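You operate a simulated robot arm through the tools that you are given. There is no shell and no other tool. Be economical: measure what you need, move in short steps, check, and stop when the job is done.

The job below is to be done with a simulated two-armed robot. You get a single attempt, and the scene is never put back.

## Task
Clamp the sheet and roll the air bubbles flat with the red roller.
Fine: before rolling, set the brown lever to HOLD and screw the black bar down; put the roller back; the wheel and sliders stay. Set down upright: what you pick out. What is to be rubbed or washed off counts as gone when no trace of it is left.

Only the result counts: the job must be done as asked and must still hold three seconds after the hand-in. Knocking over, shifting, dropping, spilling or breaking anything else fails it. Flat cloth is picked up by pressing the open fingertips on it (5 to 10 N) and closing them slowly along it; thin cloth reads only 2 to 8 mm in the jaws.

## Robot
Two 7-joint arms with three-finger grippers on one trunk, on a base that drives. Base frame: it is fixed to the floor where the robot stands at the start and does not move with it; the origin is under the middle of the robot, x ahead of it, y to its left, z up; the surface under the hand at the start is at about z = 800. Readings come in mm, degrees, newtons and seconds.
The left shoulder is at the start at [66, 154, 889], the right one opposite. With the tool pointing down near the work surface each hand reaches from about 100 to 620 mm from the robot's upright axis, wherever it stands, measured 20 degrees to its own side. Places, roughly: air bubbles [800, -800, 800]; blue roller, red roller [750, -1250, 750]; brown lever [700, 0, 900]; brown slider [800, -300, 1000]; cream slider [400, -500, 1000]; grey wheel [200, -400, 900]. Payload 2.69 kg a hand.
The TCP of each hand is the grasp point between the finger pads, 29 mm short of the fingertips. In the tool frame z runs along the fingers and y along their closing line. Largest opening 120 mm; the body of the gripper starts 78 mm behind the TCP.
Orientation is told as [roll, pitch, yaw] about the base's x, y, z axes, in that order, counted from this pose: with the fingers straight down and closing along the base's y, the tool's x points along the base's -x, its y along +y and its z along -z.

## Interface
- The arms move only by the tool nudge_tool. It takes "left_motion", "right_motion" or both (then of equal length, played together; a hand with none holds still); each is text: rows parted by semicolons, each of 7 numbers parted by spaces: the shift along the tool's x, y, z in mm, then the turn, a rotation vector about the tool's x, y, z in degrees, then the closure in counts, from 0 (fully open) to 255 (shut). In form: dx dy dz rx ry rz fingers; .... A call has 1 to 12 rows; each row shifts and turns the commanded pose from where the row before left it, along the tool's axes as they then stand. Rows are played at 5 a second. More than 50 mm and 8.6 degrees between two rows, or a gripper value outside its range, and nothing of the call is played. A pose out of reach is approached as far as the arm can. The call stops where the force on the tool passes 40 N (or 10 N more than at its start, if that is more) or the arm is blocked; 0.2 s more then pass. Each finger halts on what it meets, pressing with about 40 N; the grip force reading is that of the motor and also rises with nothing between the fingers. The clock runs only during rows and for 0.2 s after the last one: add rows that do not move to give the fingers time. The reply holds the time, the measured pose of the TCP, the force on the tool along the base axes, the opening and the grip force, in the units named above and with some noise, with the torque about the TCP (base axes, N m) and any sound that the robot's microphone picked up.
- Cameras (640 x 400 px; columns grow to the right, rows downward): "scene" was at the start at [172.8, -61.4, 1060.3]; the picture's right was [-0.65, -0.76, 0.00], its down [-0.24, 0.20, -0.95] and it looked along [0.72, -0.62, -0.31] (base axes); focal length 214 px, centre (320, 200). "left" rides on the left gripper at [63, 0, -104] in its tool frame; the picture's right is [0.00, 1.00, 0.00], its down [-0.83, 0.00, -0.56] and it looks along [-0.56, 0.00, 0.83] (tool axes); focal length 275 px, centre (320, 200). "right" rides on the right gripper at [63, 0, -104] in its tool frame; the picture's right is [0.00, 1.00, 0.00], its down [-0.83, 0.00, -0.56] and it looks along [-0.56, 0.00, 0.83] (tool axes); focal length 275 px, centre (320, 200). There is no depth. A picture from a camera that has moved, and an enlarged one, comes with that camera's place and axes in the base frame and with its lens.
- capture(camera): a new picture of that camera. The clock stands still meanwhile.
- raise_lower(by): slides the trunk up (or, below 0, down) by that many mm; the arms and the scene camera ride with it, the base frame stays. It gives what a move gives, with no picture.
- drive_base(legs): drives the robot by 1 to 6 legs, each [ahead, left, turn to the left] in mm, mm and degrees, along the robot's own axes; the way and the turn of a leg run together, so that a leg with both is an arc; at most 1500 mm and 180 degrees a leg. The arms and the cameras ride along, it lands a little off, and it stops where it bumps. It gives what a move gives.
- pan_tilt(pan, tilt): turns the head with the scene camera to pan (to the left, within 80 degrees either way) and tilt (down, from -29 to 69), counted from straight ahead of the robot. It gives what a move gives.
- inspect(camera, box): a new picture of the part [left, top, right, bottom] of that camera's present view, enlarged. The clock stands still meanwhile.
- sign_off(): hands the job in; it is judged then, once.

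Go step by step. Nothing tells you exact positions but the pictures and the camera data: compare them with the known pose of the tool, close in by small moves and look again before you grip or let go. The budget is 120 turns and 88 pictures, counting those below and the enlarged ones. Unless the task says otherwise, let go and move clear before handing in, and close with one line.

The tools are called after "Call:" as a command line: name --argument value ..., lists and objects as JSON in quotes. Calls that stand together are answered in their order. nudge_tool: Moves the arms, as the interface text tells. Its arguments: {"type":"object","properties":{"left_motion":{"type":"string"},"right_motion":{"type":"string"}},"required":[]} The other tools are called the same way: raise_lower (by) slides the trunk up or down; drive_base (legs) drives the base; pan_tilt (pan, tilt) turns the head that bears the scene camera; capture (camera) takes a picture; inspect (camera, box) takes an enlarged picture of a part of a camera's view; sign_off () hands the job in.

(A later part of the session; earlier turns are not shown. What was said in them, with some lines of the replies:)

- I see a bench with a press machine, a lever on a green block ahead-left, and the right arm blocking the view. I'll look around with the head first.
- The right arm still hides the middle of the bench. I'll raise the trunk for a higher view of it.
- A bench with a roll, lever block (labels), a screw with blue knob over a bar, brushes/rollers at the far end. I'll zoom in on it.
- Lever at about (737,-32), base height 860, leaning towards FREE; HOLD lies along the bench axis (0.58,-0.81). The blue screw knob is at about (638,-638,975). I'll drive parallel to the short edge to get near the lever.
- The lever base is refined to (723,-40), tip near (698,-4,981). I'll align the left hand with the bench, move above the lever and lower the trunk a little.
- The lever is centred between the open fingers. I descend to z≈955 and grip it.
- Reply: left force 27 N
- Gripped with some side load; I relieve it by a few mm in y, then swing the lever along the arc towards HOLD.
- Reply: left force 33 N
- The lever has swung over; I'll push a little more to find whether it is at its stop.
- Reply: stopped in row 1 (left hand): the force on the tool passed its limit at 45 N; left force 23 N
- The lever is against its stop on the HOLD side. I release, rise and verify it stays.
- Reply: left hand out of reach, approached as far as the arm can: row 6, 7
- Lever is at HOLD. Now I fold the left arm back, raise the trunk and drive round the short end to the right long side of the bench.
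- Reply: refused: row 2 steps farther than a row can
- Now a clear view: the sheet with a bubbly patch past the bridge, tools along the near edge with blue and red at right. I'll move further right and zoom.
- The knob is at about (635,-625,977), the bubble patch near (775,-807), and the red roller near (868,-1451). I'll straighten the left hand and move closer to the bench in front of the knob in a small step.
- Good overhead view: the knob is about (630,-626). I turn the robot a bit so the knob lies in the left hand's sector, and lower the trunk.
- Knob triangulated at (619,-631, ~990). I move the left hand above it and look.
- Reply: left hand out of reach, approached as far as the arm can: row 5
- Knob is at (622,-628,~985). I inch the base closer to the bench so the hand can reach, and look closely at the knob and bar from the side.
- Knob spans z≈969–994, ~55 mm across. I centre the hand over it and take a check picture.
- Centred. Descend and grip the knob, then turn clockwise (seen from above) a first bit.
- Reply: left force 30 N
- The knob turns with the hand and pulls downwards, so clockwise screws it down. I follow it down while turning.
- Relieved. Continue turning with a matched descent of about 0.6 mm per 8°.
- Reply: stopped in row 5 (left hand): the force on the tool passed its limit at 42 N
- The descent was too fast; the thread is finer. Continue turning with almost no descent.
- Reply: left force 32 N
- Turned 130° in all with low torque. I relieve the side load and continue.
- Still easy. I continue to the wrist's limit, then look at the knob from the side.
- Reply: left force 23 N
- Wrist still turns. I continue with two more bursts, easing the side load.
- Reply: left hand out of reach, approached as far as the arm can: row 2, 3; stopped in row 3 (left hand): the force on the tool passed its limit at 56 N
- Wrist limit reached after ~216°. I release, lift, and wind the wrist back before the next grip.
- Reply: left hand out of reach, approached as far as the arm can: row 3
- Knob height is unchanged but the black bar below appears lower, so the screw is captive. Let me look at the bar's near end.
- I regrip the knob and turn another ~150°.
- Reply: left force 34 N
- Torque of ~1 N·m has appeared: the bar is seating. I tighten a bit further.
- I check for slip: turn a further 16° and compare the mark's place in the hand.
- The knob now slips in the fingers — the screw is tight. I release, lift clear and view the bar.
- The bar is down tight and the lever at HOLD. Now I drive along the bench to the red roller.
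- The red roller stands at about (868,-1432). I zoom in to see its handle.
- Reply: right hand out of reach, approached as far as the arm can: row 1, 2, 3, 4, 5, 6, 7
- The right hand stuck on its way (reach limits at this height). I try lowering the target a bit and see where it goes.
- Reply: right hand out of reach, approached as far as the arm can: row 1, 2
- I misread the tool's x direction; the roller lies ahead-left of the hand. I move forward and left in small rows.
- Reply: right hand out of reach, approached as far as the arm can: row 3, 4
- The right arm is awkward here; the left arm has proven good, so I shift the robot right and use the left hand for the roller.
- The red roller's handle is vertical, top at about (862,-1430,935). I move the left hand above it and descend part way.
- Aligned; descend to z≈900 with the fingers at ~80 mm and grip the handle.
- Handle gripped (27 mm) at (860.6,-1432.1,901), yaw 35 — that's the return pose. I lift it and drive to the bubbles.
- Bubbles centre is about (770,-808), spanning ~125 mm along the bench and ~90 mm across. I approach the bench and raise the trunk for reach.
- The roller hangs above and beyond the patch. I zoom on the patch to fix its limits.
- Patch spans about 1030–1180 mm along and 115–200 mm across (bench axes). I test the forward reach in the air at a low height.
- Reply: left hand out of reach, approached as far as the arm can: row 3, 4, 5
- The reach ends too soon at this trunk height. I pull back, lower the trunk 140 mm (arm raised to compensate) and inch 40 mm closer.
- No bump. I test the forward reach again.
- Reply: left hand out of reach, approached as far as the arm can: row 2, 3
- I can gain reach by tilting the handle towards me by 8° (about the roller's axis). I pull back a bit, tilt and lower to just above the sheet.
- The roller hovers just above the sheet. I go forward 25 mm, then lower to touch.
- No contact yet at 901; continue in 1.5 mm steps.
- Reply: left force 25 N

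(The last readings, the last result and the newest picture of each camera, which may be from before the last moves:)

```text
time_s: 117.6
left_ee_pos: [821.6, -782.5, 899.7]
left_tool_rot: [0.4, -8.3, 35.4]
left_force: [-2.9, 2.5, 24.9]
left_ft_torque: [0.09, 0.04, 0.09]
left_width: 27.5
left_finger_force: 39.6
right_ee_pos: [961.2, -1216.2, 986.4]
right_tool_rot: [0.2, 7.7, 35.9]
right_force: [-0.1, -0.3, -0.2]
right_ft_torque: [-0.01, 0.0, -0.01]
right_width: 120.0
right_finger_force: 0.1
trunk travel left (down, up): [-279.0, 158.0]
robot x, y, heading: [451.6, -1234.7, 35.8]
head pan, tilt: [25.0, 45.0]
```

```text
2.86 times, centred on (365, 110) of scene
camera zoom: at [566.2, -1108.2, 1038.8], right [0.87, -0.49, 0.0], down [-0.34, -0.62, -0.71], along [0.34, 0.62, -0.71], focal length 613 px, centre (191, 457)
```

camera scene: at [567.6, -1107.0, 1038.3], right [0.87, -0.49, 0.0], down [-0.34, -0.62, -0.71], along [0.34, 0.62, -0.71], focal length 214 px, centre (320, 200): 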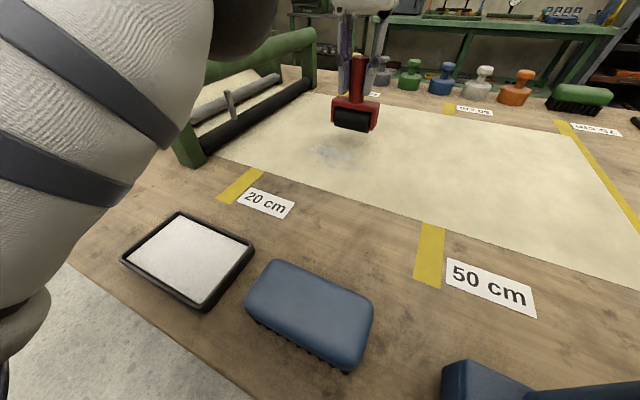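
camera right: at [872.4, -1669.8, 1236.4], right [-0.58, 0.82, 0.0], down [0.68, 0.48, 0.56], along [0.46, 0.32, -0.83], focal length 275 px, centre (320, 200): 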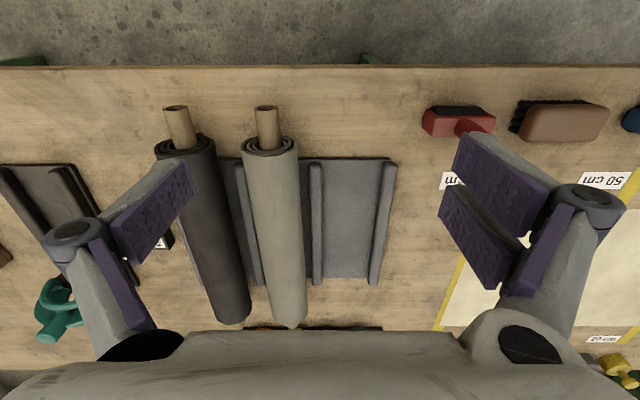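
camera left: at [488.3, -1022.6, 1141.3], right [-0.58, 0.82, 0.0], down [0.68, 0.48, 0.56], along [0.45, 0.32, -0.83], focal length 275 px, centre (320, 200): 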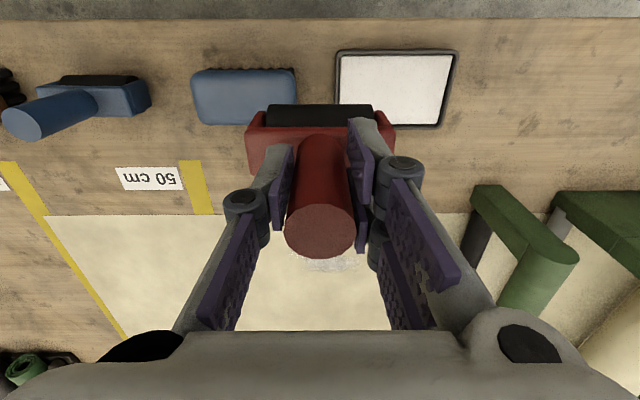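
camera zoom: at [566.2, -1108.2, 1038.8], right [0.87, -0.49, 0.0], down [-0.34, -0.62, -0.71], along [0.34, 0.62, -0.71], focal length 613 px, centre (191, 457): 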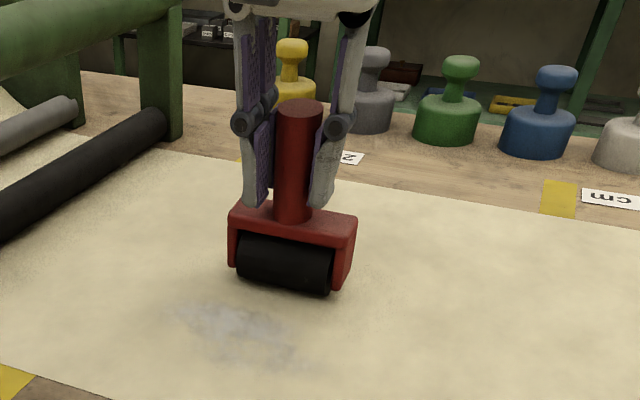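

Contact at ~28 N, beyond the patch's far edge. I ease slightly and roll towards the robot across the patch.

Call:
nudge_tool --left_motion "0 0 -0.8 0 0 0 255; 14.8 0 -2.1 0 0 0 255; 14.8 0 -2.1 0 0 0 255; 14.8 0 -2.1 0 0 0 255; 14.8 0 -2.1 0 0 0 255; 14.8 0 -2.1 0 0 0 255; 14.8 0 -2.1 0 0 0 255; 14.8 0 -2.1 0 0 0 255; 14.8 0 -2.1 0 0 0 255; 14.8 0 -2.1 0 0 0 255; 0 0 0 0 0 0 255"

Call:
inspect --camera "scene" --box '[260, 60, 440, 200]'

```text
time_s: 120.0
left_ee_pos: [710.1, -862.4, 897.4]
left_tool_rot: [0.3, -8.0, 35.3]
left_force: [7.1, 5.0, 24.6]
left_ft_torque: [0.69, -0.93, 0.07]
left_width: 27.4
left_finger_force: 40.0
right_ee_pos: [962.5, -1215.9, 985.7]
right_tool_rot: [0.2, 7.8, 36.0]
right_force: [0.1, -0.3, 1.5]
right_ft_torque: [0.01, 0.01, 0.01]
right_width: 120.0
right_finger_force: 0.0
trunk travel left (down, up): [-279.0, 158.0]
robot x, y, heading: [449.6, -1237.7, 36.0]
head pan, tilt: [25.0, 45.0]
```

```text
2.86 times, centred on (350, 130) of scene
camera zoom: at [567.4, -1107.7, 1038.4], right [0.87, -0.49, 0.0], down [-0.34, -0.62, -0.71], along [0.34, 0.62, -0.71], focal length 613 px, centre (234, 400)
```

zoom: 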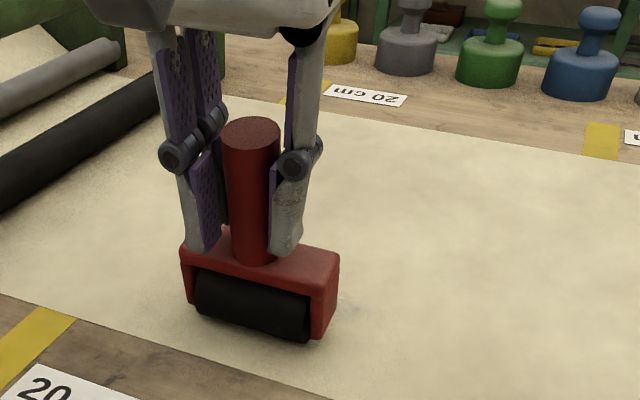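

The rolled lane is clean; a remnant shows on the right. I lift, shift right (along +45 mm), and roll forward.

Call:
nudge_tool --left_motion "-0.8 0 -6 0 0 0 255; 0 -42 0 0 0 0 255; 0.8 0 6 0 0 0 255; -14.8 0 2.1 0 0 0 255; -14.8 0 2.1 0 0 0 255; -14.8 0 2.1 0 0 0 255; -14.8 0 2.1 0 0 0 255; -14.8 0 2.1 0 0 0 255; -14.8 0 2.1 0 0 0 255; -14.8 0 2.1 0 0 0 255; -14.8 0 2.1 0 0 0 255; 0 0 0 0 0 0 255"

Call:
inspect --camera "scene" --box '[260, 60, 440, 200]'

```text
time_s: 122.6
left_ee_pos: [834.9, -826.4, 897.7]
left_tool_rot: [0.4, -8.0, 35.3]
left_force: [-1.0, -1.6, 7.7]
left_ft_torque: [-0.16, 0.17, 0.01]
left_width: 27.1
left_finger_force: 40.0
right_ee_pos: [961.5, -1216.6, 985.3]
right_tool_rot: [0.1, 7.8, 35.9]
right_force: [0.4, 0.1, 0.6]
right_ft_torque: [0.01, 0.01, 0.0]
right_width: 119.9
right_finger_force: 0.1
trunk travel left (down, up): [-279.0, 158.0]
robot x, y, heading: [449.7, -1238.0, 36.0]
head pan, tilt: [25.0, 45.0]
```

```text
2.86 times, centred on (350, 130) of scene
camera zoom: at [567.1, -1107.7, 1038.4], right [0.87, -0.49, 0.0], down [-0.34, -0.62, -0.71], along [0.34, 0.62, -0.71], focal length 613 px, centre (234, 400)
```

zoom: 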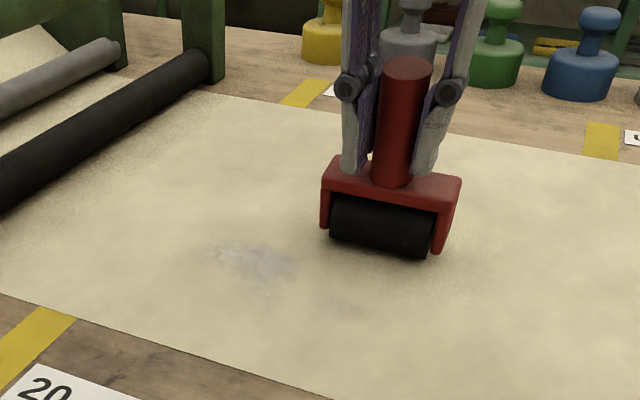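

Remnants remain at left (along ≈1078) and faintly in this lane. I press a bit more and roll back along this lane.

Call:
nudge_tool --left_motion "0.2 0 1.2 0 0 0 255; 14.8 0 -2.1 0 0 0 255; 14.8 0 -2.1 0 0 0 255; 14.8 0 -2.1 0 0 0 255; 14.8 0 -2.1 0 0 0 255; 14.8 0 -2.1 0 0 0 255; 14.8 0 -2.1 0 0 0 255; 14.8 0 -2.1 0 0 0 255; 14.8 0 -2.1 0 0 0 255; 0 0 0 0 0 0 255"

Call:
nudge_tool --left_motion "-0.8 0 -6 0 0 0 255; 0 40 0 0 0 0 255; 0 42 0 0 0 0 255; 0.7 0 5.5 0 0 0 255; -14.8 0 2.1 0 0 0 255; -14.8 0 2.1 0 0 0 255; -14.8 0 2.1 0 0 0 255; -14.8 0 2.1 0 0 0 255; -14.8 0 2.1 0 0 0 255; -14.8 0 2.1 0 0 0 255; -14.8 0 2.1 0 0 0 255; -14.8 0 2.1 0 0 0 255"

Call:
inspect --camera "scene" --box '[260, 60, 440, 200]'

```text
time_s: 124.8
left_ee_pos: [736.9, -896.9, 898.8]
left_tool_rot: [0.2, -8.2, 35.4]
left_force: [7.5, 6.6, 26.2]
left_ft_torque: [0.79, -1.0, 0.03]
left_width: 27.1
left_finger_force: 40.0
right_ee_pos: [961.3, -1217.2, 985.6]
right_tool_rot: [0.2, 7.8, 35.9]
right_force: [-1.1, 0.3, 0.5]
right_ft_torque: [-0.01, -0.05, 0.03]
right_width: 120.2
right_finger_force: 0.1
trunk travel left (down, up): [-279.0, 158.0]
robot x, y, heading: [450.9, -1235.5, 36.0]
head pan, tilt: [25.0, 45.0]
```

```text
time_s: 127.4
left_ee_pos: [787.9, -760.6, 899.3]
left_tool_rot: [0.2, -8.0, 35.3]
left_force: [0.0, 0.4, -3.8]
left_ft_torque: [-0.04, 0.07, 0.01]
left_width: 27.3
left_finger_force: 40.1
right_ee_pos: [961.6, -1215.1, 984.9]
right_tool_rot: [0.2, 7.9, 35.9]
right_force: [0.9, 0.0, 1.0]
right_ft_torque: [0.01, -0.02, 0.01]
right_width: 119.8
right_finger_force: 0.0
trunk travel left (down, up): [-279.0, 158.0]
robot x, y, heading: [446.0, -1233.5, 35.8]
head pan, tilt: [25.0, 45.0]
```

```text
2.86 times, centred on (350, 130) of scene
camera zoom: at [567.8, -1107.0, 1038.2], right [0.87, -0.49, 0.0], down [-0.34, -0.62, -0.71], along [0.34, 0.62, -0.71], focal length 613 px, centre (234, 400)
```

zoom: 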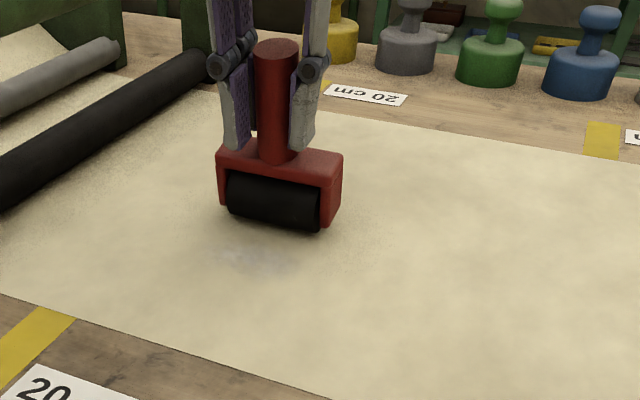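

Contact was lost on the forward stroke's end. The right side is clean now; I press down again and roll back over the remaining left patch.

Call:
nudge_tool --left_motion "-14.8 0 2.1 0 0 0 255; 0.2 0 1.5 0 0 0 255; 0.2 0 1.5 0 0 0 255; 0 0 0 0 0 0 255"

```text
time_s: 128.4
left_ee_pos: [799.6, -750.9, 898.8]
left_tool_rot: [0.2, -8.1, 35.5]
left_force: [2.2, -0.7, 22.1]
left_ft_torque: [0.14, -0.35, -0.02]
left_width: 27.2
left_finger_force: 40.0
right_ee_pos: [961.8, -1216.7, 986.0]
right_tool_rot: [0.3, 7.7, 36.0]
right_force: [0.2, -0.1, -0.6]
right_ft_torque: [0.01, 0.0, -0.02]
right_width: 120.0
right_finger_force: 0.0
trunk travel left (down, up): [-279.0, 158.0]
robot x, y, heading: [449.0, -1236.2, 35.8]
head pan, tilt: [25.0, 45.0]
```

Call:
nudge_tool --left_motion "14.8 0 -2.1 0 0 0 255; 14.8 0 -2.1 0 0 0 255; 14.8 0 -2.1 0 0 0 255; 14.8 0 -2.1 0 0 0 255; 14.8 0 -2.2 0 0 0 255; 14.8 0 -2.2 0 0 0 255; 14.8 0 -2.2 0 0 0 255; 14.8 0 -2.2 0 0 0 255; 14.8 0 -2.2 0 0 0 255; 0 0 0 0 0 0 255"

Call:
nudge_tool --left_motion "0 0 -40 0 0 0 255; 0 0 -30 0 0 0 255; 30 0 0 0 0 0 255; 40 0 0 0 0 0 255; 0 0 0 0 0 0 255"

Call:
inspect --camera "scene" --box '[260, 60, 440, 200]'

```text
time_s: 130.6
left_ee_pos: [688.9, -827.5, 895.1]
left_tool_rot: [0.4, -7.7, 35.3]
left_force: [0.2, -0.1, 4.2]
left_ft_torque: [0.28, 0.06, -0.07]
left_width: 26.8
left_finger_force: 40.0
right_ee_pos: [963.5, -1215.5, 985.0]
right_tool_rot: [0.2, 7.8, 35.8]
right_force: [0.8, -0.1, 1.0]
right_ft_torque: [0.0, -0.05, 0.02]
right_width: 119.8
right_finger_force: 0.0
trunk travel left (down, up): [-279.0, 158.0]
robot x, y, heading: [451.1, -1234.5, 36.1]
head pan, tilt: [25.0, 45.0]
```

```text
time_s: 131.8
left_ee_pos: [625.2, -874.8, 954.2]
left_tool_rot: [0.3, -7.9, 35.5]
left_force: [0.7, 0.1, -3.3]
left_ft_torque: [-0.03, 0.08, 0.02]
left_width: 26.9
left_finger_force: 39.4
right_ee_pos: [962.6, -1216.6, 985.2]
right_tool_rot: [0.2, 7.8, 35.8]
right_force: [0.1, -0.9, -0.4]
right_ft_torque: [0.0, 0.01, -0.01]
right_width: 119.9
right_finger_force: 0.0
trunk travel left (down, up): [-279.0, 158.0]
robot x, y, heading: [446.0, -1237.6, 36.0]
head pan, tilt: [25.0, 45.0]
```

```text
2.86 times, centred on (350, 130) of scene
camera zoom: at [567.7, -1106.9, 1038.3], right [0.87, -0.49, 0.0], down [-0.34, -0.62, -0.71], along [0.34, 0.62, -0.71], focal length 613 px, centre (234, 400)
```

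zoom: 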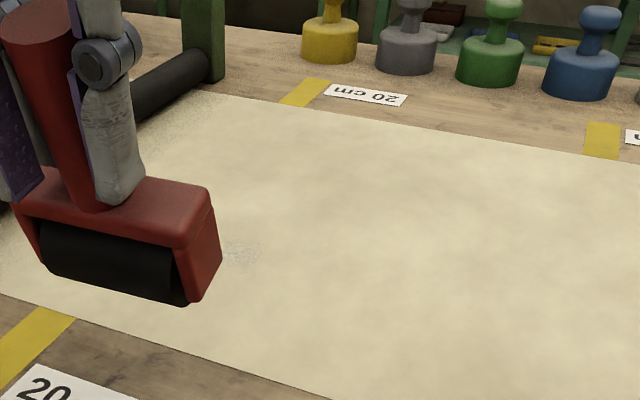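

A remnant remains near (758,-770). I move the roller aside to see all of it.

Call:
nudge_tool --left_motion "0 -45 -20 0 0 0 255; 0 -45 0 0 0 0 255; 0 -45 0 0 0 0 255; 0 -45 0 0 0 0 255; 0 0 0 0 0 0 255"

Call:
inspect --camera "scene" --box '[240, 70, 420, 190]'

```text
time_s: 133.0
left_ee_pos: [731.4, -1007.2, 981.8]
left_tool_rot: [-2.9, -7.2, 39.1]
left_force: [0.1, -0.5, -2.8]
left_ft_torque: [-0.03, 0.06, 0.01]
left_width: 26.7
left_finger_force: 40.0
right_ee_pos: [961.9, -1216.1, 984.5]
right_tool_rot: [0.2, 7.8, 35.9]
right_force: [0.1, 1.0, 0.8]
right_ft_torque: [-0.01, 0.0, 0.01]
right_width: 120.2
right_finger_force: 0.0
trunk travel left (down, up): [-279.0, 158.0]
robot x, y, heading: [449.0, -1234.3, 36.0]
head pan, tilt: [25.0, 45.0]
```

```text
3.33 times, centred on (330, 130) of scene
camera zoom: at [587.1, -1119.2, 1041.9], right [0.71, -0.71, 0.0], down [-0.48, -0.48, -0.74], along [0.52, 0.52, -0.67], focal length 715 px, centre (287, 433)
```

zoom: 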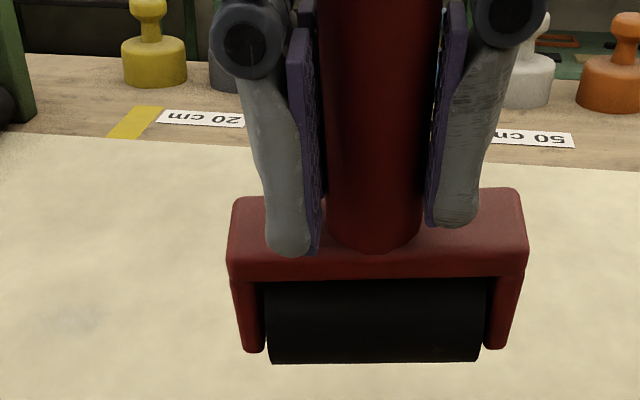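

The arm seems to have nudged the head; I move the hand back left a bit and re-aim the head.

Call:
nudge_tool --left_motion "0 40 0 0 0 0 255; 0 40 0 0 0 0 255; 0 0 0 0 0 0 255"

Call:
pan_tilt --pan 30 --tilt 40

Call:
capture --camera "scene"

```text
time_s: 133.8
left_ee_pos: [683.5, -957.4, 976.6]
left_tool_rot: [0.5, -8.0, 35.1]
left_force: [-0.5, 0.2, -3.4]
left_ft_torque: [-0.06, 0.09, 0.03]
left_width: 26.8
left_finger_force: 40.3
right_ee_pos: [962.7, -1216.2, 985.0]
right_tool_rot: [0.2, 7.7, 35.9]
right_force: [0.0, 0.2, 0.6]
right_ft_torque: [-0.02, -0.01, 0.0]
right_width: 119.9
right_finger_force: 0.1
trunk travel left (down, up): [-279.0, 158.0]
robot x, y, heading: [449.3, -1238.0, 35.7]
head pan, tilt: [25.0, 45.0]
```

```text
time_s: 134.4
left_ee_pos: [683.3, -957.1, 975.4]
left_tool_rot: [0.3, -7.9, 35.3]
left_force: [0.3, 0.1, -2.8]
left_ft_torque: [-0.08, 0.01, -0.01]
left_width: 26.7
left_finger_force: 39.5
right_ee_pos: [963.0, -1215.9, 984.4]
right_tool_rot: [0.2, 7.8, 35.9]
right_force: [-0.1, 0.4, 0.3]
right_ft_torque: [-0.02, 0.02, 0.0]
right_width: 120.3
right_finger_force: 0.1
trunk travel left (down, up): [-279.0, 158.0]
robot x, y, heading: [446.1, -1237.3, 35.7]
head pan, tilt: [30.0, 40.0]
```

```text
26 pictures are left
camera scene: at [562.8, -1100.5, 1045.5], right [0.91, -0.41, 0.0], down [-0.26, -0.59, -0.77], along [0.31, 0.7, -0.64], focal length 214 px, centre (320, 200)
```

scene: 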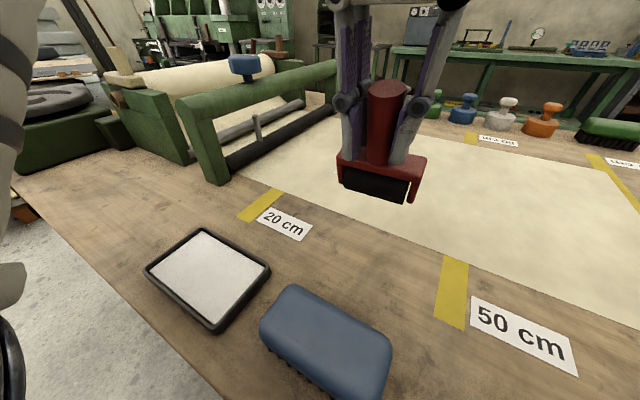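

Call:
inspect --camera "scene" --box '[250, 110, 350, 180]'

```text
5.71 times, centred on (300, 145) of scene
camera zoom: at [562.8, -1100.5, 1045.5], right [0.91, -0.41, 0.0], down [-0.26, -0.59, -0.77], along [0.31, 0.7, -0.64], focal length 1226 px, centre (434, 514)
```

zoom: 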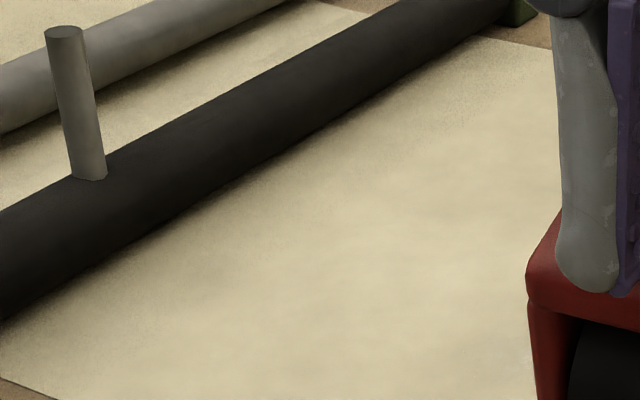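

The left area is clean; the remnant is near along 1065–1085. I go to its far side and make another firmer stroke there.

Call:
nudge_tool --left_motion "-43 21 6.1 0 0 0 255; -43 21 6.1 0 0 0 255; -43 21 6.1 0 0 0 255; -43 21 6.1 0 0 0 255; -43 21 6.1 0 0 0 255; 4.8 0 34 0 0 0 255; 4.8 0 33 0 0 0 255; 0.3 0 2 0 0 0 255; 0.3 0 2 0 0 0 255; 0 0 0 0 0 0 255"

```text
time_s: 136.6
left_ee_pos: [796.3, -746.5, 901.8]
left_tool_rot: [0.3, -8.0, 35.4]
left_force: [-0.7, -0.4, -4.0]
left_ft_torque: [-0.04, 0.03, 0.02]
left_width: 26.8
left_finger_force: 39.7
right_ee_pos: [961.5, -1216.1, 985.1]
right_tool_rot: [0.2, 7.8, 36.0]
right_force: [0.8, -0.7, 0.4]
right_ft_torque: [0.03, 0.02, 0.01]
right_width: 119.9
right_finger_force: 0.0
trunk travel left (down, up): [-279.0, 158.0]
robot x, y, heading: [449.0, -1237.6, 35.9]
head pan, tilt: [30.0, 40.0]
```

Call:
nudge_tool --left_motion "0.2 0 1.5 0 0 0 255; 0.2 0 1.5 0 0 0 255; 0.2 0 1.2 0 0 0 255; 0 0 0 0 0 0 255"

```text
time_s: 137.6
left_ee_pos: [796.7, -747.0, 896.8]
left_tool_rot: [0.3, -7.9, 35.4]
left_force: [0.2, -0.4, -3.7]
left_ft_torque: [-0.03, 0.06, 0.0]
left_width: 26.5
left_finger_force: 39.9
right_ee_pos: [960.9, -1215.0, 984.7]
right_tool_rot: [0.2, 7.7, 35.9]
right_force: [-0.6, -0.4, 0.2]
right_ft_torque: [0.02, -0.02, 0.01]
right_width: 120.0
right_finger_force: 0.1
trunk travel left (down, up): [-279.0, 158.0]
robot x, y, heading: [448.6, -1237.1, 36.0]
head pan, tilt: [30.0, 40.0]
```

No contact yet: the handle has slid up a little in the grip. Continue downward.

Call:
nudge_tool --left_motion "0.2 0 1.5 0 0 0 255; 0.2 0 1.5 0 0 0 255; 0 0 0 0 0 0 255"

```text
time_s: 138.4
left_ee_pos: [797.0, -747.3, 896.1]
left_tool_rot: [0.3, -8.1, 35.3]
left_force: [0.4, -0.6, 5.4]
left_ft_torque: [0.27, 0.05, -0.02]
left_width: 26.8
left_finger_force: 40.4
right_ee_pos: [962.1, -1216.9, 985.4]
right_tool_rot: [0.2, 7.8, 36.0]
right_force: [-0.3, 0.3, 0.1]
right_ft_torque: [0.01, -0.02, 0.02]
right_width: 120.1
right_finger_force: 0.0
trunk travel left (down, up): [-279.0, 158.0]
robot x, y, heading: [449.3, -1234.9, 36.2]
head pan, tilt: [30.0, 40.0]
```

Contact. Press to ~20 N and roll back, then view.

Call:
nudge_tool --left_motion "0.2 0 1.5 0 0 0 255; 14.8 0 -2.1 0 0 0 255; 14.8 0 -2.1 0 0 0 255; 14.8 0 -2.1 0 0 0 255; 14.8 0 -2.1 0 0 0 255; 14.8 0 -2.1 0 0 0 255; 14.8 0 -2.1 0 0 0 255; 14.8 0 -2.1 0 0 0 255; 14.8 0 -2.1 0 0 0 255; 14.8 0 -2.1 0 0 0 255; 0 0 0 0 0 0 255"

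Call:
nudge_tool --left_motion "0 0 -40 0 0 0 255; 0 -40 -25 0 0 0 255; 0 -40 0 0 0 0 255; 30 -35 0 0 0 0 255; 0 0 0 0 0 0 255"

Call:
inspect --camera "scene" --box '[250, 90, 450, 210]'

```text
time_s: 140.8
left_ee_pos: [688.5, -823.0, 893.8]
left_tool_rot: [0.3, -7.9, 35.4]
left_force: [1.2, 2.7, 6.6]
left_ft_torque: [0.52, 0.0, -0.05]
left_width: 26.9
left_finger_force: 40.9
right_ee_pos: [962.7, -1215.5, 985.3]
right_tool_rot: [0.2, 7.8, 35.9]
right_force: [0.7, -0.6, -0.3]
right_ft_torque: [-0.03, 0.0, -0.03]
right_width: 119.8
right_finger_force: 0.1
trunk travel left (down, up): [-279.0, 158.0]
robot x, y, heading: [448.8, -1236.4, 35.9]
head pan, tilt: [30.0, 40.0]
```

```text
time_s: 142.0
left_ee_pos: [719.6, -938.6, 953.7]
left_tool_rot: [0.3, -7.9, 35.4]
left_force: [0.3, 0.1, -3.2]
left_ft_torque: [-0.05, 0.06, 0.0]
left_width: 26.7
left_finger_force: 39.9
right_ee_pos: [963.0, -1215.6, 986.3]
right_tool_rot: [0.2, 7.7, 35.9]
right_force: [-0.2, -0.4, -0.4]
right_ft_torque: [0.0, 0.02, 0.01]
right_width: 119.8
right_finger_force: 0.1
trunk travel left (down, up): [-279.0, 158.0]
robot x, y, heading: [448.8, -1234.9, 35.8]
head pan, tilt: [30.0, 40.0]
```

```text
3.20 times, centred on (350, 150) of scene
camera zoom: at [562.8, -1100.3, 1045.5], right [0.91, -0.41, 0.0], down [-0.26, -0.59, -0.77], along [0.31, 0.7, -0.64], focal length 686 px, centre (224, 360)
```

zoom: 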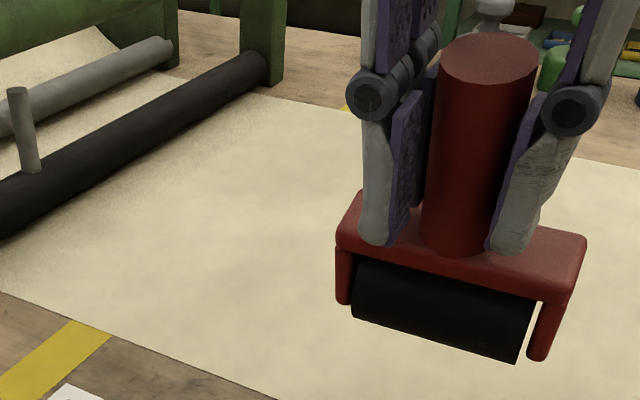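

Looks clean there. I back away with the roller raised to inspect the whole sheet.

Call:
nudge_tool --left_motion "0 0 -40 0 8 0 255; 0 40 -30 0 0 0 255; 0 40 0 0 0 0 255; 0 40 0 0 0 0 255; 0 0 0 0 0 0 255"

Call:
drive_base --legs '[[-130, 0, 0]]'

Call:
raise_lower --by 120

Call:
pan_tilt --pan 5 --tilt 40

Call:
capture --camera "scene"

```text
time_s: 143.2
left_ee_pos: [656.4, -848.8, 1000.5]
left_tool_rot: [0.2, 0.0, 35.4]
left_force: [1.8, 0.0, -2.5]
left_ft_torque: [-0.02, 0.05, 0.0]
left_width: 26.4
left_finger_force: 40.5
left hand out of reach, approached as far as the arm can: row 3, 4
right_ee_pos: [962.5, -1215.9, 984.5]
right_tool_rot: [0.2, 8.0, 35.9]
right_force: [0.3, 0.0, -0.1]
right_ft_torque: [0.01, 0.04, -0.03]
right_width: 119.9
right_finger_force: 0.1
trunk travel left (down, up): [-279.0, 158.0]
robot x, y, heading: [451.5, -1235.2, 36.1]
head pan, tilt: [30.0, 40.0]
```

```text
time_s: 144.5
left_ee_pos: [549.6, -927.2, 1001.5]
left_tool_rot: [0.2, 0.0, 35.4]
left_force: [0.2, 0.5, -2.7]
left_ft_torque: [-0.04, -0.02, -0.01]
left_width: 26.5
left_finger_force: 39.5
right_ee_pos: [854.4, -1292.9, 985.2]
right_tool_rot: [0.2, 7.8, 35.9]
right_force: [0.0, -1.0, 0.1]
right_ft_torque: [0.01, -0.01, 0.0]
right_width: 119.8
right_finger_force: 0.1
trunk travel left (down, up): [-279.0, 158.0]
robot x, y, heading: [344.3, -1312.2, 36.2]
head pan, tilt: [30.0, 40.0]
```

```text
time_s: 146.0
left_ee_pos: [551.2, -926.4, 1120.4]
left_tool_rot: [0.2, 0.1, 35.4]
left_force: [-0.2, 0.3, -3.2]
left_ft_torque: [-0.05, 0.05, 0.01]
left_width: 26.6
left_finger_force: 40.3
right_ee_pos: [856.8, -1291.7, 1102.8]
right_tool_rot: [0.1, 7.8, 35.9]
right_force: [0.7, -0.4, -0.6]
right_ft_torque: [0.01, 0.05, 0.0]
right_width: 119.7
right_finger_force: 0.0
trunk travel left (down, up): [-399.0, 38.0]
robot x, y, heading: [340.4, -1310.4, 35.8]
head pan, tilt: [30.0, 40.0]
```

```text
time_s: 146.9
left_ee_pos: [550.4, -926.3, 1121.8]
left_tool_rot: [0.3, 0.0, 35.3]
left_force: [-0.8, -0.2, -2.5]
left_ft_torque: [-0.01, -0.01, 0.0]
left_width: 27.1
left_finger_force: 39.7
right_ee_pos: [856.0, -1291.6, 1104.6]
right_tool_rot: [0.2, 7.8, 35.9]
right_force: [0.3, 0.5, -0.1]
right_ft_torque: [-0.01, 0.01, -0.03]
right_width: 119.9
right_finger_force: 0.0
trunk travel left (down, up): [-399.0, 38.0]
robot x, y, heading: [342.3, -1310.9, 36.2]
head pan, tilt: [5.0, 40.0]
```

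```text
23 pictures are left
camera scene: at [443.5, -1230.2, 1179.5], right [0.66, -0.75, 0.0], down [-0.48, -0.42, -0.77], along [0.58, 0.5, -0.64], focal length 214 px, centre (320, 200)
```

scene: 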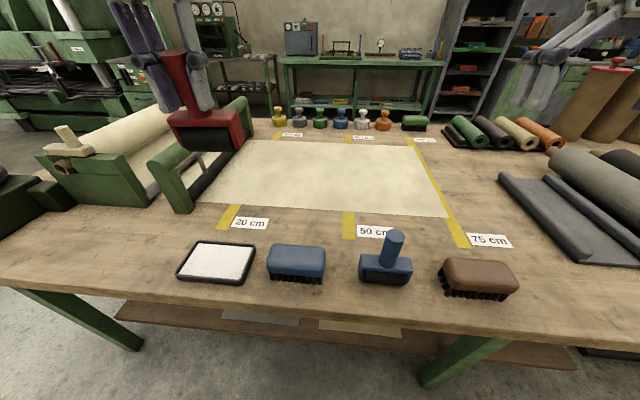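

Call:
inspect --camera "scene" --box '[190, 130, 350, 220]'

Call:
inspect --camera "left" --box '[160, 180, 480, 340]'

```text
4.00 times, centred on (270, 175) of scene
camera zoom: at [443.5, -1230.2, 1179.5], right [0.66, -0.75, 0.0], down [-0.48, -0.42, -0.77], along [0.58, 0.5, -0.64], focal length 858 px, centre (520, 300)
```

zoom: 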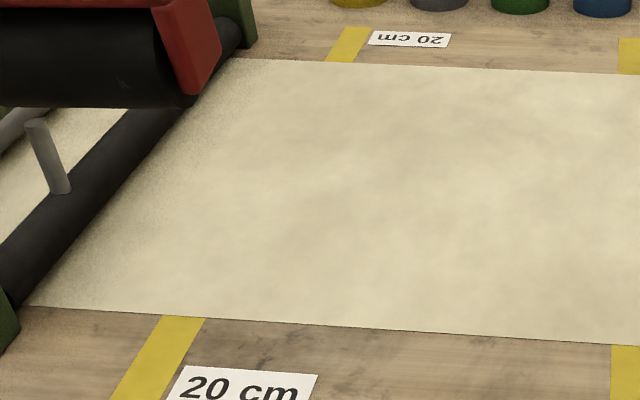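

```text
2.00 times, centred on (320, 260) of left
camera zoom: at [499.1, -962.2, 1225.2], right [-0.58, 0.82, 0.0], down [0.68, 0.48, 0.56], along [0.45, 0.32, -0.83], focal length 551 px, centre (320, 80)
```

zoom: 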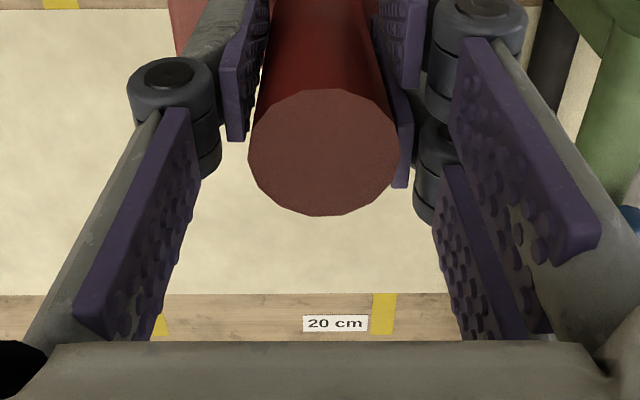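

The patch looks gone; one tighter zoom to be sure no trace is left.

Call:
inspect --camera "scene" --box '[235, 160, 325, 210]'

```text
7.11 times, centred on (280, 185) of scene
camera zoom: at [443.5, -1230.2, 1179.5], right [0.66, -0.75, 0.0], down [-0.48, -0.42, -0.77], along [0.58, 0.5, -0.64], focal length 1525 px, centre (604, 307)
```

zoom: 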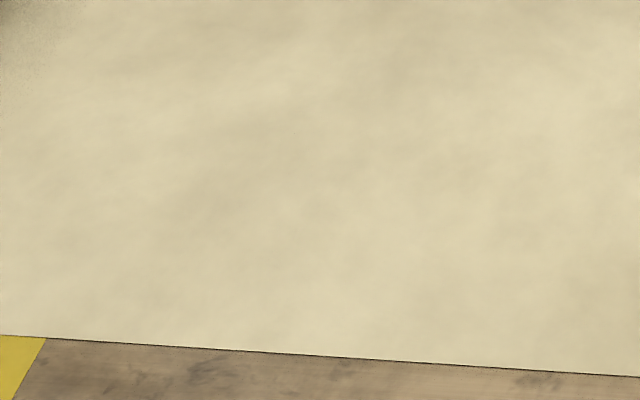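

The sheet is clean. Before putting the roller back, I check how it sits in the grip.

Call:
inspect --camera "scene" --box '[100, 0, 280, 160]'

Call:
capture --camera "left"

```text
2.50 times, centred on (190, 80) of scene
camera zoom: at [443.5, -1230.2, 1179.5], right [0.66, -0.75, 0.0], down [-0.48, -0.42, -0.77], along [0.58, 0.5, -0.64], focal length 536 px, centre (645, 500)
```

zoom: 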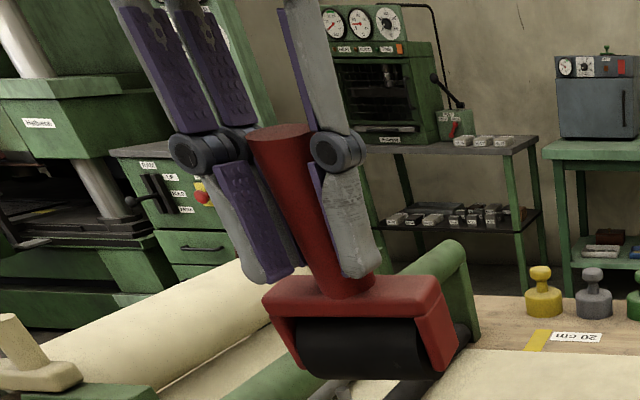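

```text
18 pictures are left
camera left: at [499.1, -962.2, 1225.2], right [-0.58, 0.82, 0.0], down [0.68, 0.48, 0.56], along [0.45, 0.32, -0.83], focal length 275 px, centre (320, 200)
```

left: 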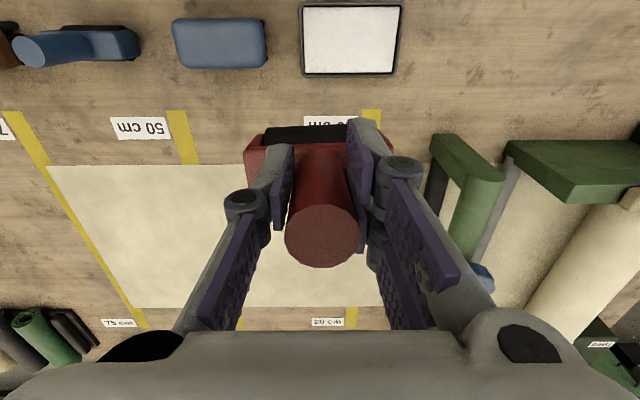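

The roller has tilted about 7.5° in the grip (bottom forward) and slid ~7 mm. I'll drive back to its place and correct the tilt there.

Call:
drive_base --legs '[[-15, -525, 0]]'

Call:
raise_lower --by -60

Call:
nudge_tool --left_motion "0 0 0 0 7.5 0 255; 0 0 0 0 0 0 255"

Call:
pan_tilt --pan 15 --tilt 40

Call:
capture --camera "scene"

```text
time_s: 151.4
left_ee_pos: [837.0, -1345.3, 1121.8]
left_tool_rot: [0.1, 0.0, 36.4]
left_force: [-0.2, -0.7, -3.1]
left_ft_torque: [-0.03, 0.05, 0.01]
left_width: 26.5
left_finger_force: 40.0
right_ee_pos: [1149.0, -1707.0, 1104.4]
right_tool_rot: [0.2, 7.8, 36.9]
right_force: [-0.4, -0.2, 0.0]
right_ft_torque: [0.02, 0.03, 0.02]
right_width: 120.1
right_finger_force: 0.0
trunk travel left (down, up): [-399.0, 38.0]
robot x, y, heading: [634.4, -1733.4, 36.8]
head pan, tilt: [5.0, 40.0]
```

```text
time_s: 152.4
left_ee_pos: [836.1, -1344.7, 1062.5]
left_tool_rot: [0.1, -0.1, 36.3]
left_force: [0.2, -0.7, -3.2]
left_ft_torque: [-0.06, 0.02, 0.03]
left_width: 26.7
left_finger_force: 40.4
right_ee_pos: [1147.2, -1706.1, 1046.5]
right_tool_rot: [0.2, 7.8, 36.8]
right_force: [-0.4, -0.1, 0.0]
right_ft_torque: [0.01, 0.0, 0.01]
right_width: 120.0
right_finger_force: 0.0
trunk travel left (down, up): [-339.0, 98.0]
robot x, y, heading: [635.7, -1734.0, 36.8]
head pan, tilt: [5.0, 40.0]
```

```text
time_s: 153.0
left_ee_pos: [837.2, -1344.7, 1060.9]
left_tool_rot: [0.2, 7.6, 36.4]
left_force: [-0.6, -1.2, -2.9]
left_ft_torque: [0.02, 0.01, 0.02]
left_width: 26.5
left_finger_force: 40.4
right_ee_pos: [1148.3, -1706.8, 1044.8]
right_tool_rot: [0.2, 7.8, 36.8]
right_force: [0.2, -0.2, -0.1]
right_ft_torque: [-0.01, -0.01, -0.03]
right_width: 120.0
right_finger_force: 0.0
trunk travel left (down, up): [-339.0, 98.0]
robot x, y, heading: [636.5, -1732.3, 36.6]
head pan, tilt: [5.0, 40.0]
```

```text
time_s: 153.7
left_ee_pos: [838.6, -1345.0, 1061.0]
left_tool_rot: [0.3, 7.6, 36.3]
left_force: [-1.0, 0.1, -3.6]
left_ft_torque: [-0.02, 0.02, -0.02]
left_width: 26.4
left_finger_force: 40.0
right_ee_pos: [1148.7, -1706.4, 1045.5]
right_tool_rot: [0.1, 7.7, 36.8]
right_force: [0.2, -0.6, -0.8]
right_ft_torque: [-0.03, 0.0, 0.01]
right_width: 120.2
right_finger_force: 0.1
trunk travel left (down, up): [-339.0, 98.0]
robot x, y, heading: [638.6, -1735.1, 37.0]
head pan, tilt: [15.0, 40.0]
```

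```text
17 pictures are left
camera scene: at [752.6, -1618.9, 1108.1], right [0.79, -0.62, 0.0], down [-0.4, -0.51, -0.77], along [0.47, 0.6, -0.64], focal length 214 px, centre (320, 200)
```

scene: 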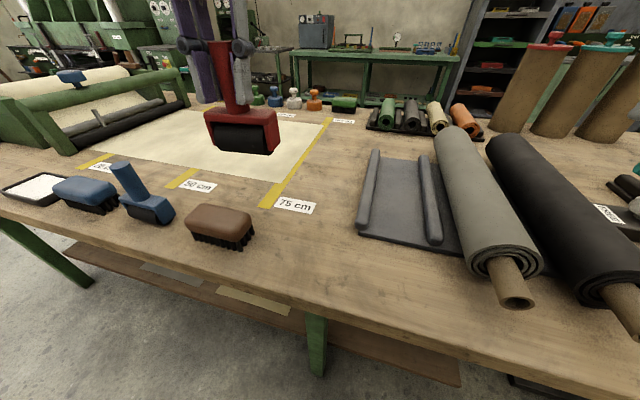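

Now I move over the roller's original spot and lower to well above the table.

Call:
nudge_tool --left_motion "16.5 -41.5 2.2 0 0 0.7 255; 16.5 -41.5 2.2 0 0 0.7 255; -5.3 0 39.6 0 0 0 255; -5.3 0 39.6 0 0 0 255; -5.3 0 39.6 0 0 0 255; 0 0 0 0 0 0 255"

Call:
inspect --camera "scene" --box '[220, 90, 400, 250]'

```text
time_s: 155.1
left_ee_pos: [855.9, -1432.1, 941.2]
left_tool_rot: [0.0, 7.6, 34.9]
left_force: [-0.3, 0.5, -3.0]
left_ft_torque: [-0.03, 0.05, -0.02]
left_width: 26.1
left_finger_force: 40.1
right_ee_pos: [1147.2, -1706.5, 1045.3]
right_tool_rot: [0.2, 7.7, 36.7]
right_force: [0.7, 1.0, 0.0]
right_ft_torque: [-0.02, -0.01, -0.02]
right_width: 120.1
right_finger_force: 0.2
trunk travel left (down, up): [-339.0, 98.0]
robot x, y, heading: [634.9, -1730.7, 36.6]
head pan, tilt: [15.0, 40.0]
```

```text
2.50 times, centred on (310, 170) of scene
camera zoom: at [752.5, -1618.9, 1108.2], right [0.79, -0.62, 0.0], down [-0.4, -0.51, -0.77], along [0.47, 0.6, -0.64], focal length 536 px, centre (345, 275)
```

zoom: 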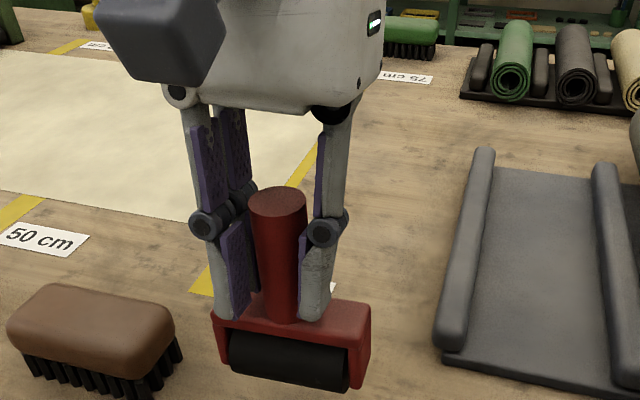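

The handle looks vertical. A small xy correction and lower to near the table.

Call:
nudge_tool --left_motion "-3 -2 0 0 0 0 255; -2.6 0 19.8 0 0 0 255; -2.2 0 16.8 0 0 0 255; 0 0 0 0 0 0 255"

Call:
inspect --camera "scene" --box '[260, 170, 350, 250]'

```text
time_s: 156.1
left_ee_pos: [861.4, -1432.5, 903.5]
left_tool_rot: [0.0, 7.5, 35.0]
left_force: [-0.2, -0.1, -3.6]
left_ft_torque: [-0.03, 0.02, -0.01]
left_width: 26.5
left_finger_force: 39.8
right_ee_pos: [1148.7, -1706.4, 1044.7]
right_tool_rot: [0.2, 7.9, 36.8]
right_force: [0.2, 0.1, -0.2]
right_ft_torque: [0.01, -0.01, 0.01]
right_width: 119.9
right_finger_force: 0.1
trunk travel left (down, up): [-339.0, 98.0]
robot x, y, heading: [637.8, -1734.0, 36.7]
head pan, tilt: [15.0, 40.0]
```

```text
5.00 times, centred on (305, 210) of scene
camera zoom: at [752.6, -1618.9, 1108.1], right [0.79, -0.62, 0.0], down [-0.4, -0.51, -0.77], along [0.47, 0.6, -0.64], focal length 1072 px, centre (395, 150)
```

zoom: 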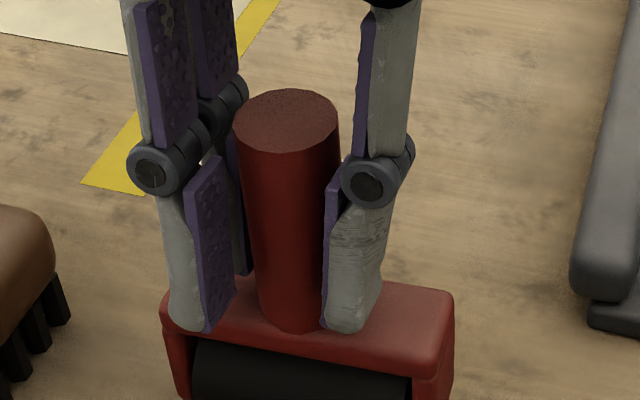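

Lower in small steps to contact.

Call:
nudge_tool --left_motion "-0.2 0 2 0 0 0 255; -0.2 0 2 0 0 0 255; -0.2 0 1.5 0 0 0 255; -0.1 0 1 0 0 0 255; 0 0 0 0 0 0 255"

```text
time_s: 157.3
left_ee_pos: [861.2, -1432.2, 896.8]
left_tool_rot: [0.0, 7.4, 35.0]
left_force: [0.1, 0.7, 1.7]
left_ft_torque: [0.13, 0.14, 0.0]
left_width: 26.4
left_finger_force: 40.0
right_ee_pos: [1149.1, -1706.1, 1045.5]
right_tool_rot: [0.2, 7.8, 36.8]
right_force: [-0.1, -0.6, 0.5]
right_ft_torque: [0.01, 0.02, 0.01]
right_width: 120.3
right_finger_force: 0.1
trunk travel left (down, up): [-339.0, 98.0]
robot x, y, heading: [636.4, -1732.0, 36.7]
head pan, tilt: [15.0, 40.0]
```

Light contact. Press one more mm to seat it flat.

Call:
nudge_tool --left_motion "-0.1 0 1 0 0 0 255; -0.1 0 1 0 0 0 255; 0 0 0 0 0 0 255"

Call:
capture --camera "left"

```text
time_s: 158.1
left_ee_pos: [863.0, -1431.8, 896.8]
left_tool_rot: [-0.1, 7.2, 34.8]
left_force: [3.3, -3.1, 23.8]
left_ft_torque: [0.28, 0.3, 0.0]
left_width: 26.6
left_finger_force: 40.0
right_ee_pos: [1148.0, -1707.0, 1046.5]
right_tool_rot: [0.2, 7.7, 36.8]
right_force: [-0.4, -0.2, 0.4]
right_ft_torque: [0.01, 0.01, -0.01]
right_width: 120.0
right_finger_force: 0.1
trunk travel left (down, up): [-339.0, 98.0]
robot x, y, heading: [634.5, -1733.3, 37.1]
head pan, tilt: [15.0, 40.0]
```

```text
14 pictures are left
camera left: at [821.6, -1459.7, 1007.7], right [-0.57, 0.82, 0.0], down [0.74, 0.51, 0.45], along [0.37, 0.25, -0.9], focal length 275 px, centre (320, 200)
```

left: 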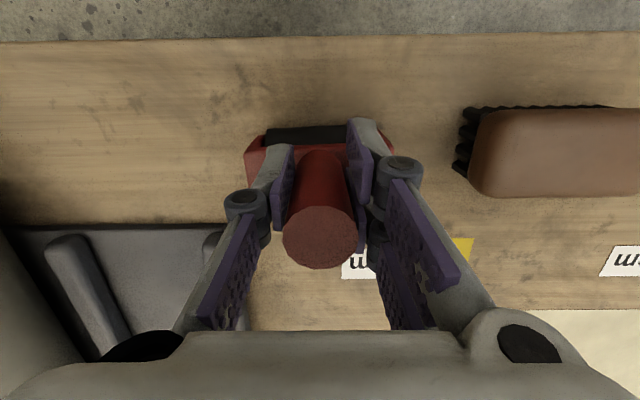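

Geometry says the handle is vertical. I ease the pressure and open the fingers.

Call:
nudge_tool --left_motion "0.2 0 -1.8 0 0 0 255; 0 0 0 0 0 0 190; 0 0 0 0 0 0 170; 0 0 0 0 0 0 120; 0 0 0 0 0 0 80; 0 0 0 0 0 0 80"

Call:
capture --camera "left"

```text
time_s: 159.5
left_ee_pos: [863.1, -1431.8, 896.3]
left_tool_rot: [0.0, 7.4, 34.9]
left_force: [0.3, -0.9, 0.5]
left_ft_torque: [-0.01, 0.0, 0.01]
left_width: 82.7
left_finger_force: 0.2
right_ee_pos: [1149.2, -1707.1, 1045.4]
right_tool_rot: [0.2, 7.8, 36.8]
right_force: [-0.6, 0.3, -0.4]
right_ft_torque: [0.0, -0.01, 0.02]
right_width: 119.8
right_finger_force: 0.0
trunk travel left (down, up): [-339.0, 98.0]
robot x, y, heading: [639.5, -1735.4, 36.7]
head pan, tilt: [15.0, 40.0]
```

```text
13 pictures are left
camera left: at [822.0, -1459.0, 1007.9], right [-0.57, 0.82, 0.0], down [0.74, 0.51, 0.44], along [0.36, 0.25, -0.9], focal length 275 px, centre (320, 200)
```

left: 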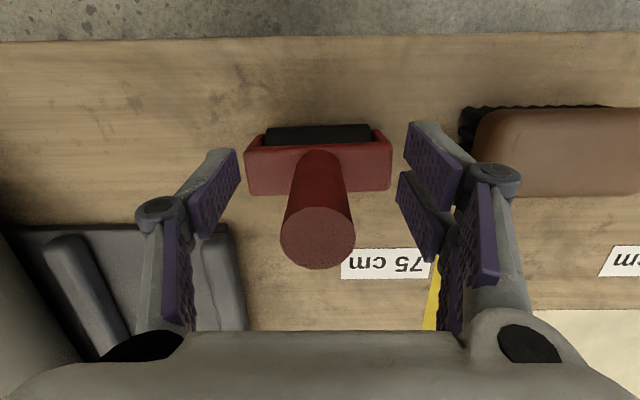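

The roller stands upright on its own. I lift the hand vertically clear and check.

Call:
nudge_tool --left_motion "2.6 0 -20 0 0 0 80; 5.3 0 -40 0 0 0 80; 5.3 0 -40 0 0 0 80; 5.3 0 -40 0 0 0 80; 0 0 0 0 -7 0 80; 0 0 0 0 0 0 80"

Call:
drive_base --legs '[[-100, 0, 0]]'

Call:
capture --camera "scene"

```text
time_s: 160.9
left_ee_pos: [861.0, -1430.2, 1040.7]
left_tool_rot: [0.0, 0.5, 35.0]
left_force: [0.2, -0.6, 0.5]
left_ft_torque: [0.01, 0.0, 0.02]
left_width: 82.6
left_finger_force: 0.2
right_ee_pos: [1147.6, -1705.6, 1045.2]
right_tool_rot: [0.2, 7.7, 36.8]
right_force: [-0.6, -0.3, 0.0]
right_ft_torque: [-0.03, 0.01, 0.02]
right_width: 119.9
right_finger_force: 0.0
trunk travel left (down, up): [-339.0, 98.0]
robot x, y, heading: [636.3, -1735.1, 36.9]
head pan, tilt: [15.0, 40.0]
```

```text
time_s: 162.0
left_ee_pos: [778.0, -1492.3, 1042.0]
left_tool_rot: [0.0, 0.3, 35.1]
left_force: [-1.0, 1.1, 0.2]
left_ft_torque: [0.02, -0.04, 0.01]
left_width: 82.5
left_finger_force: 0.0
right_ee_pos: [1066.4, -1767.4, 1045.9]
right_tool_rot: [0.2, 7.9, 36.7]
right_force: [-0.9, -0.5, 0.3]
right_ft_torque: [0.02, -0.02, 0.01]
right_width: 119.8
right_finger_force: 0.1
trunk travel left (down, up): [-339.0, 98.0]
robot x, y, heading: [553.9, -1797.7, 36.5]
head pan, tilt: [15.0, 40.0]
```

```text
12 pictures are left
camera scene: at [670.0, -1680.6, 1108.3], right [0.79, -0.62, 0.0], down [-0.4, -0.51, -0.77], along [0.47, 0.6, -0.64], focal length 214 px, centre (320, 200)
```

scene: 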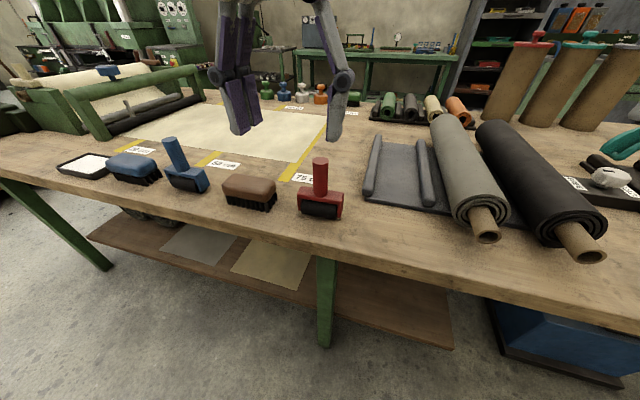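

Roller is back upright. Last look at the sheet from this angle.

Call:
inspect --camera "scene" --box '[100, 90, 260, 190]'

Call:
inspect --camera "scene" --box '[0, 50, 140, 140]'

```text
4.00 times, centred on (180, 140) of scene
camera zoom: at [670.0, -1680.6, 1108.3], right [0.79, -0.62, 0.0], down [-0.4, -0.51, -0.77], along [0.47, 0.6, -0.64], focal length 858 px, centre (880, 440)
```

zoom: 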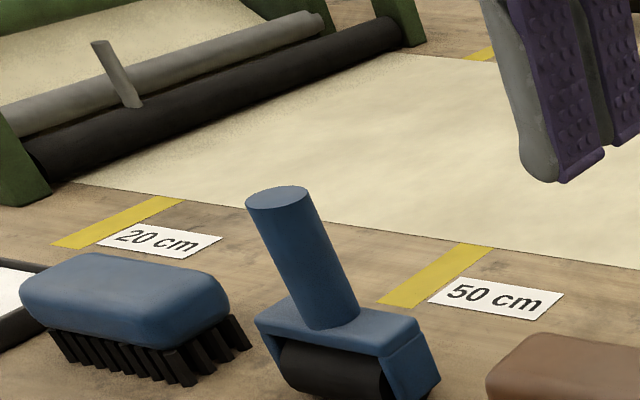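

```text
4.44 times, centred on (70, 95) of scene
camera zoom: at [670.0, -1680.6, 1108.3], right [0.79, -0.62, 0.0], down [-0.4, -0.51, -0.77], along [0.47, 0.6, -0.64], focal length 953 px, centre (1431, 667)
```

zoom: 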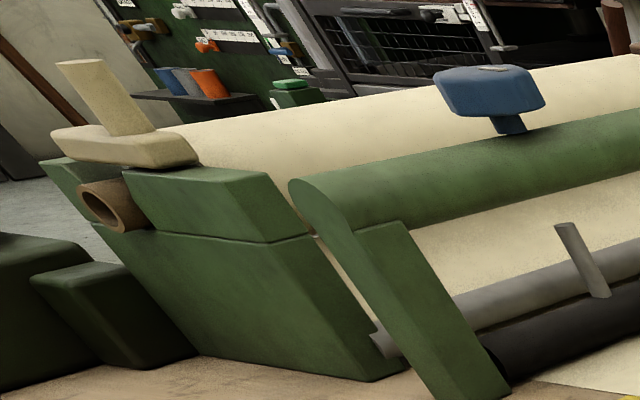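

The sheet is smooth, the bar is down, and the sliders are unmoved. The roller is back and both hands are clear, so I hand in.

Call:
sign_off

```text
The job is handed in.
```

The lever is at HOLD, the black bar is screwed down tight, and the air bubbles are rolled flat with no trace left in the last pictures. The red roller is back upright in its place, the wheel and sliders were not touched, and the job is handed in.
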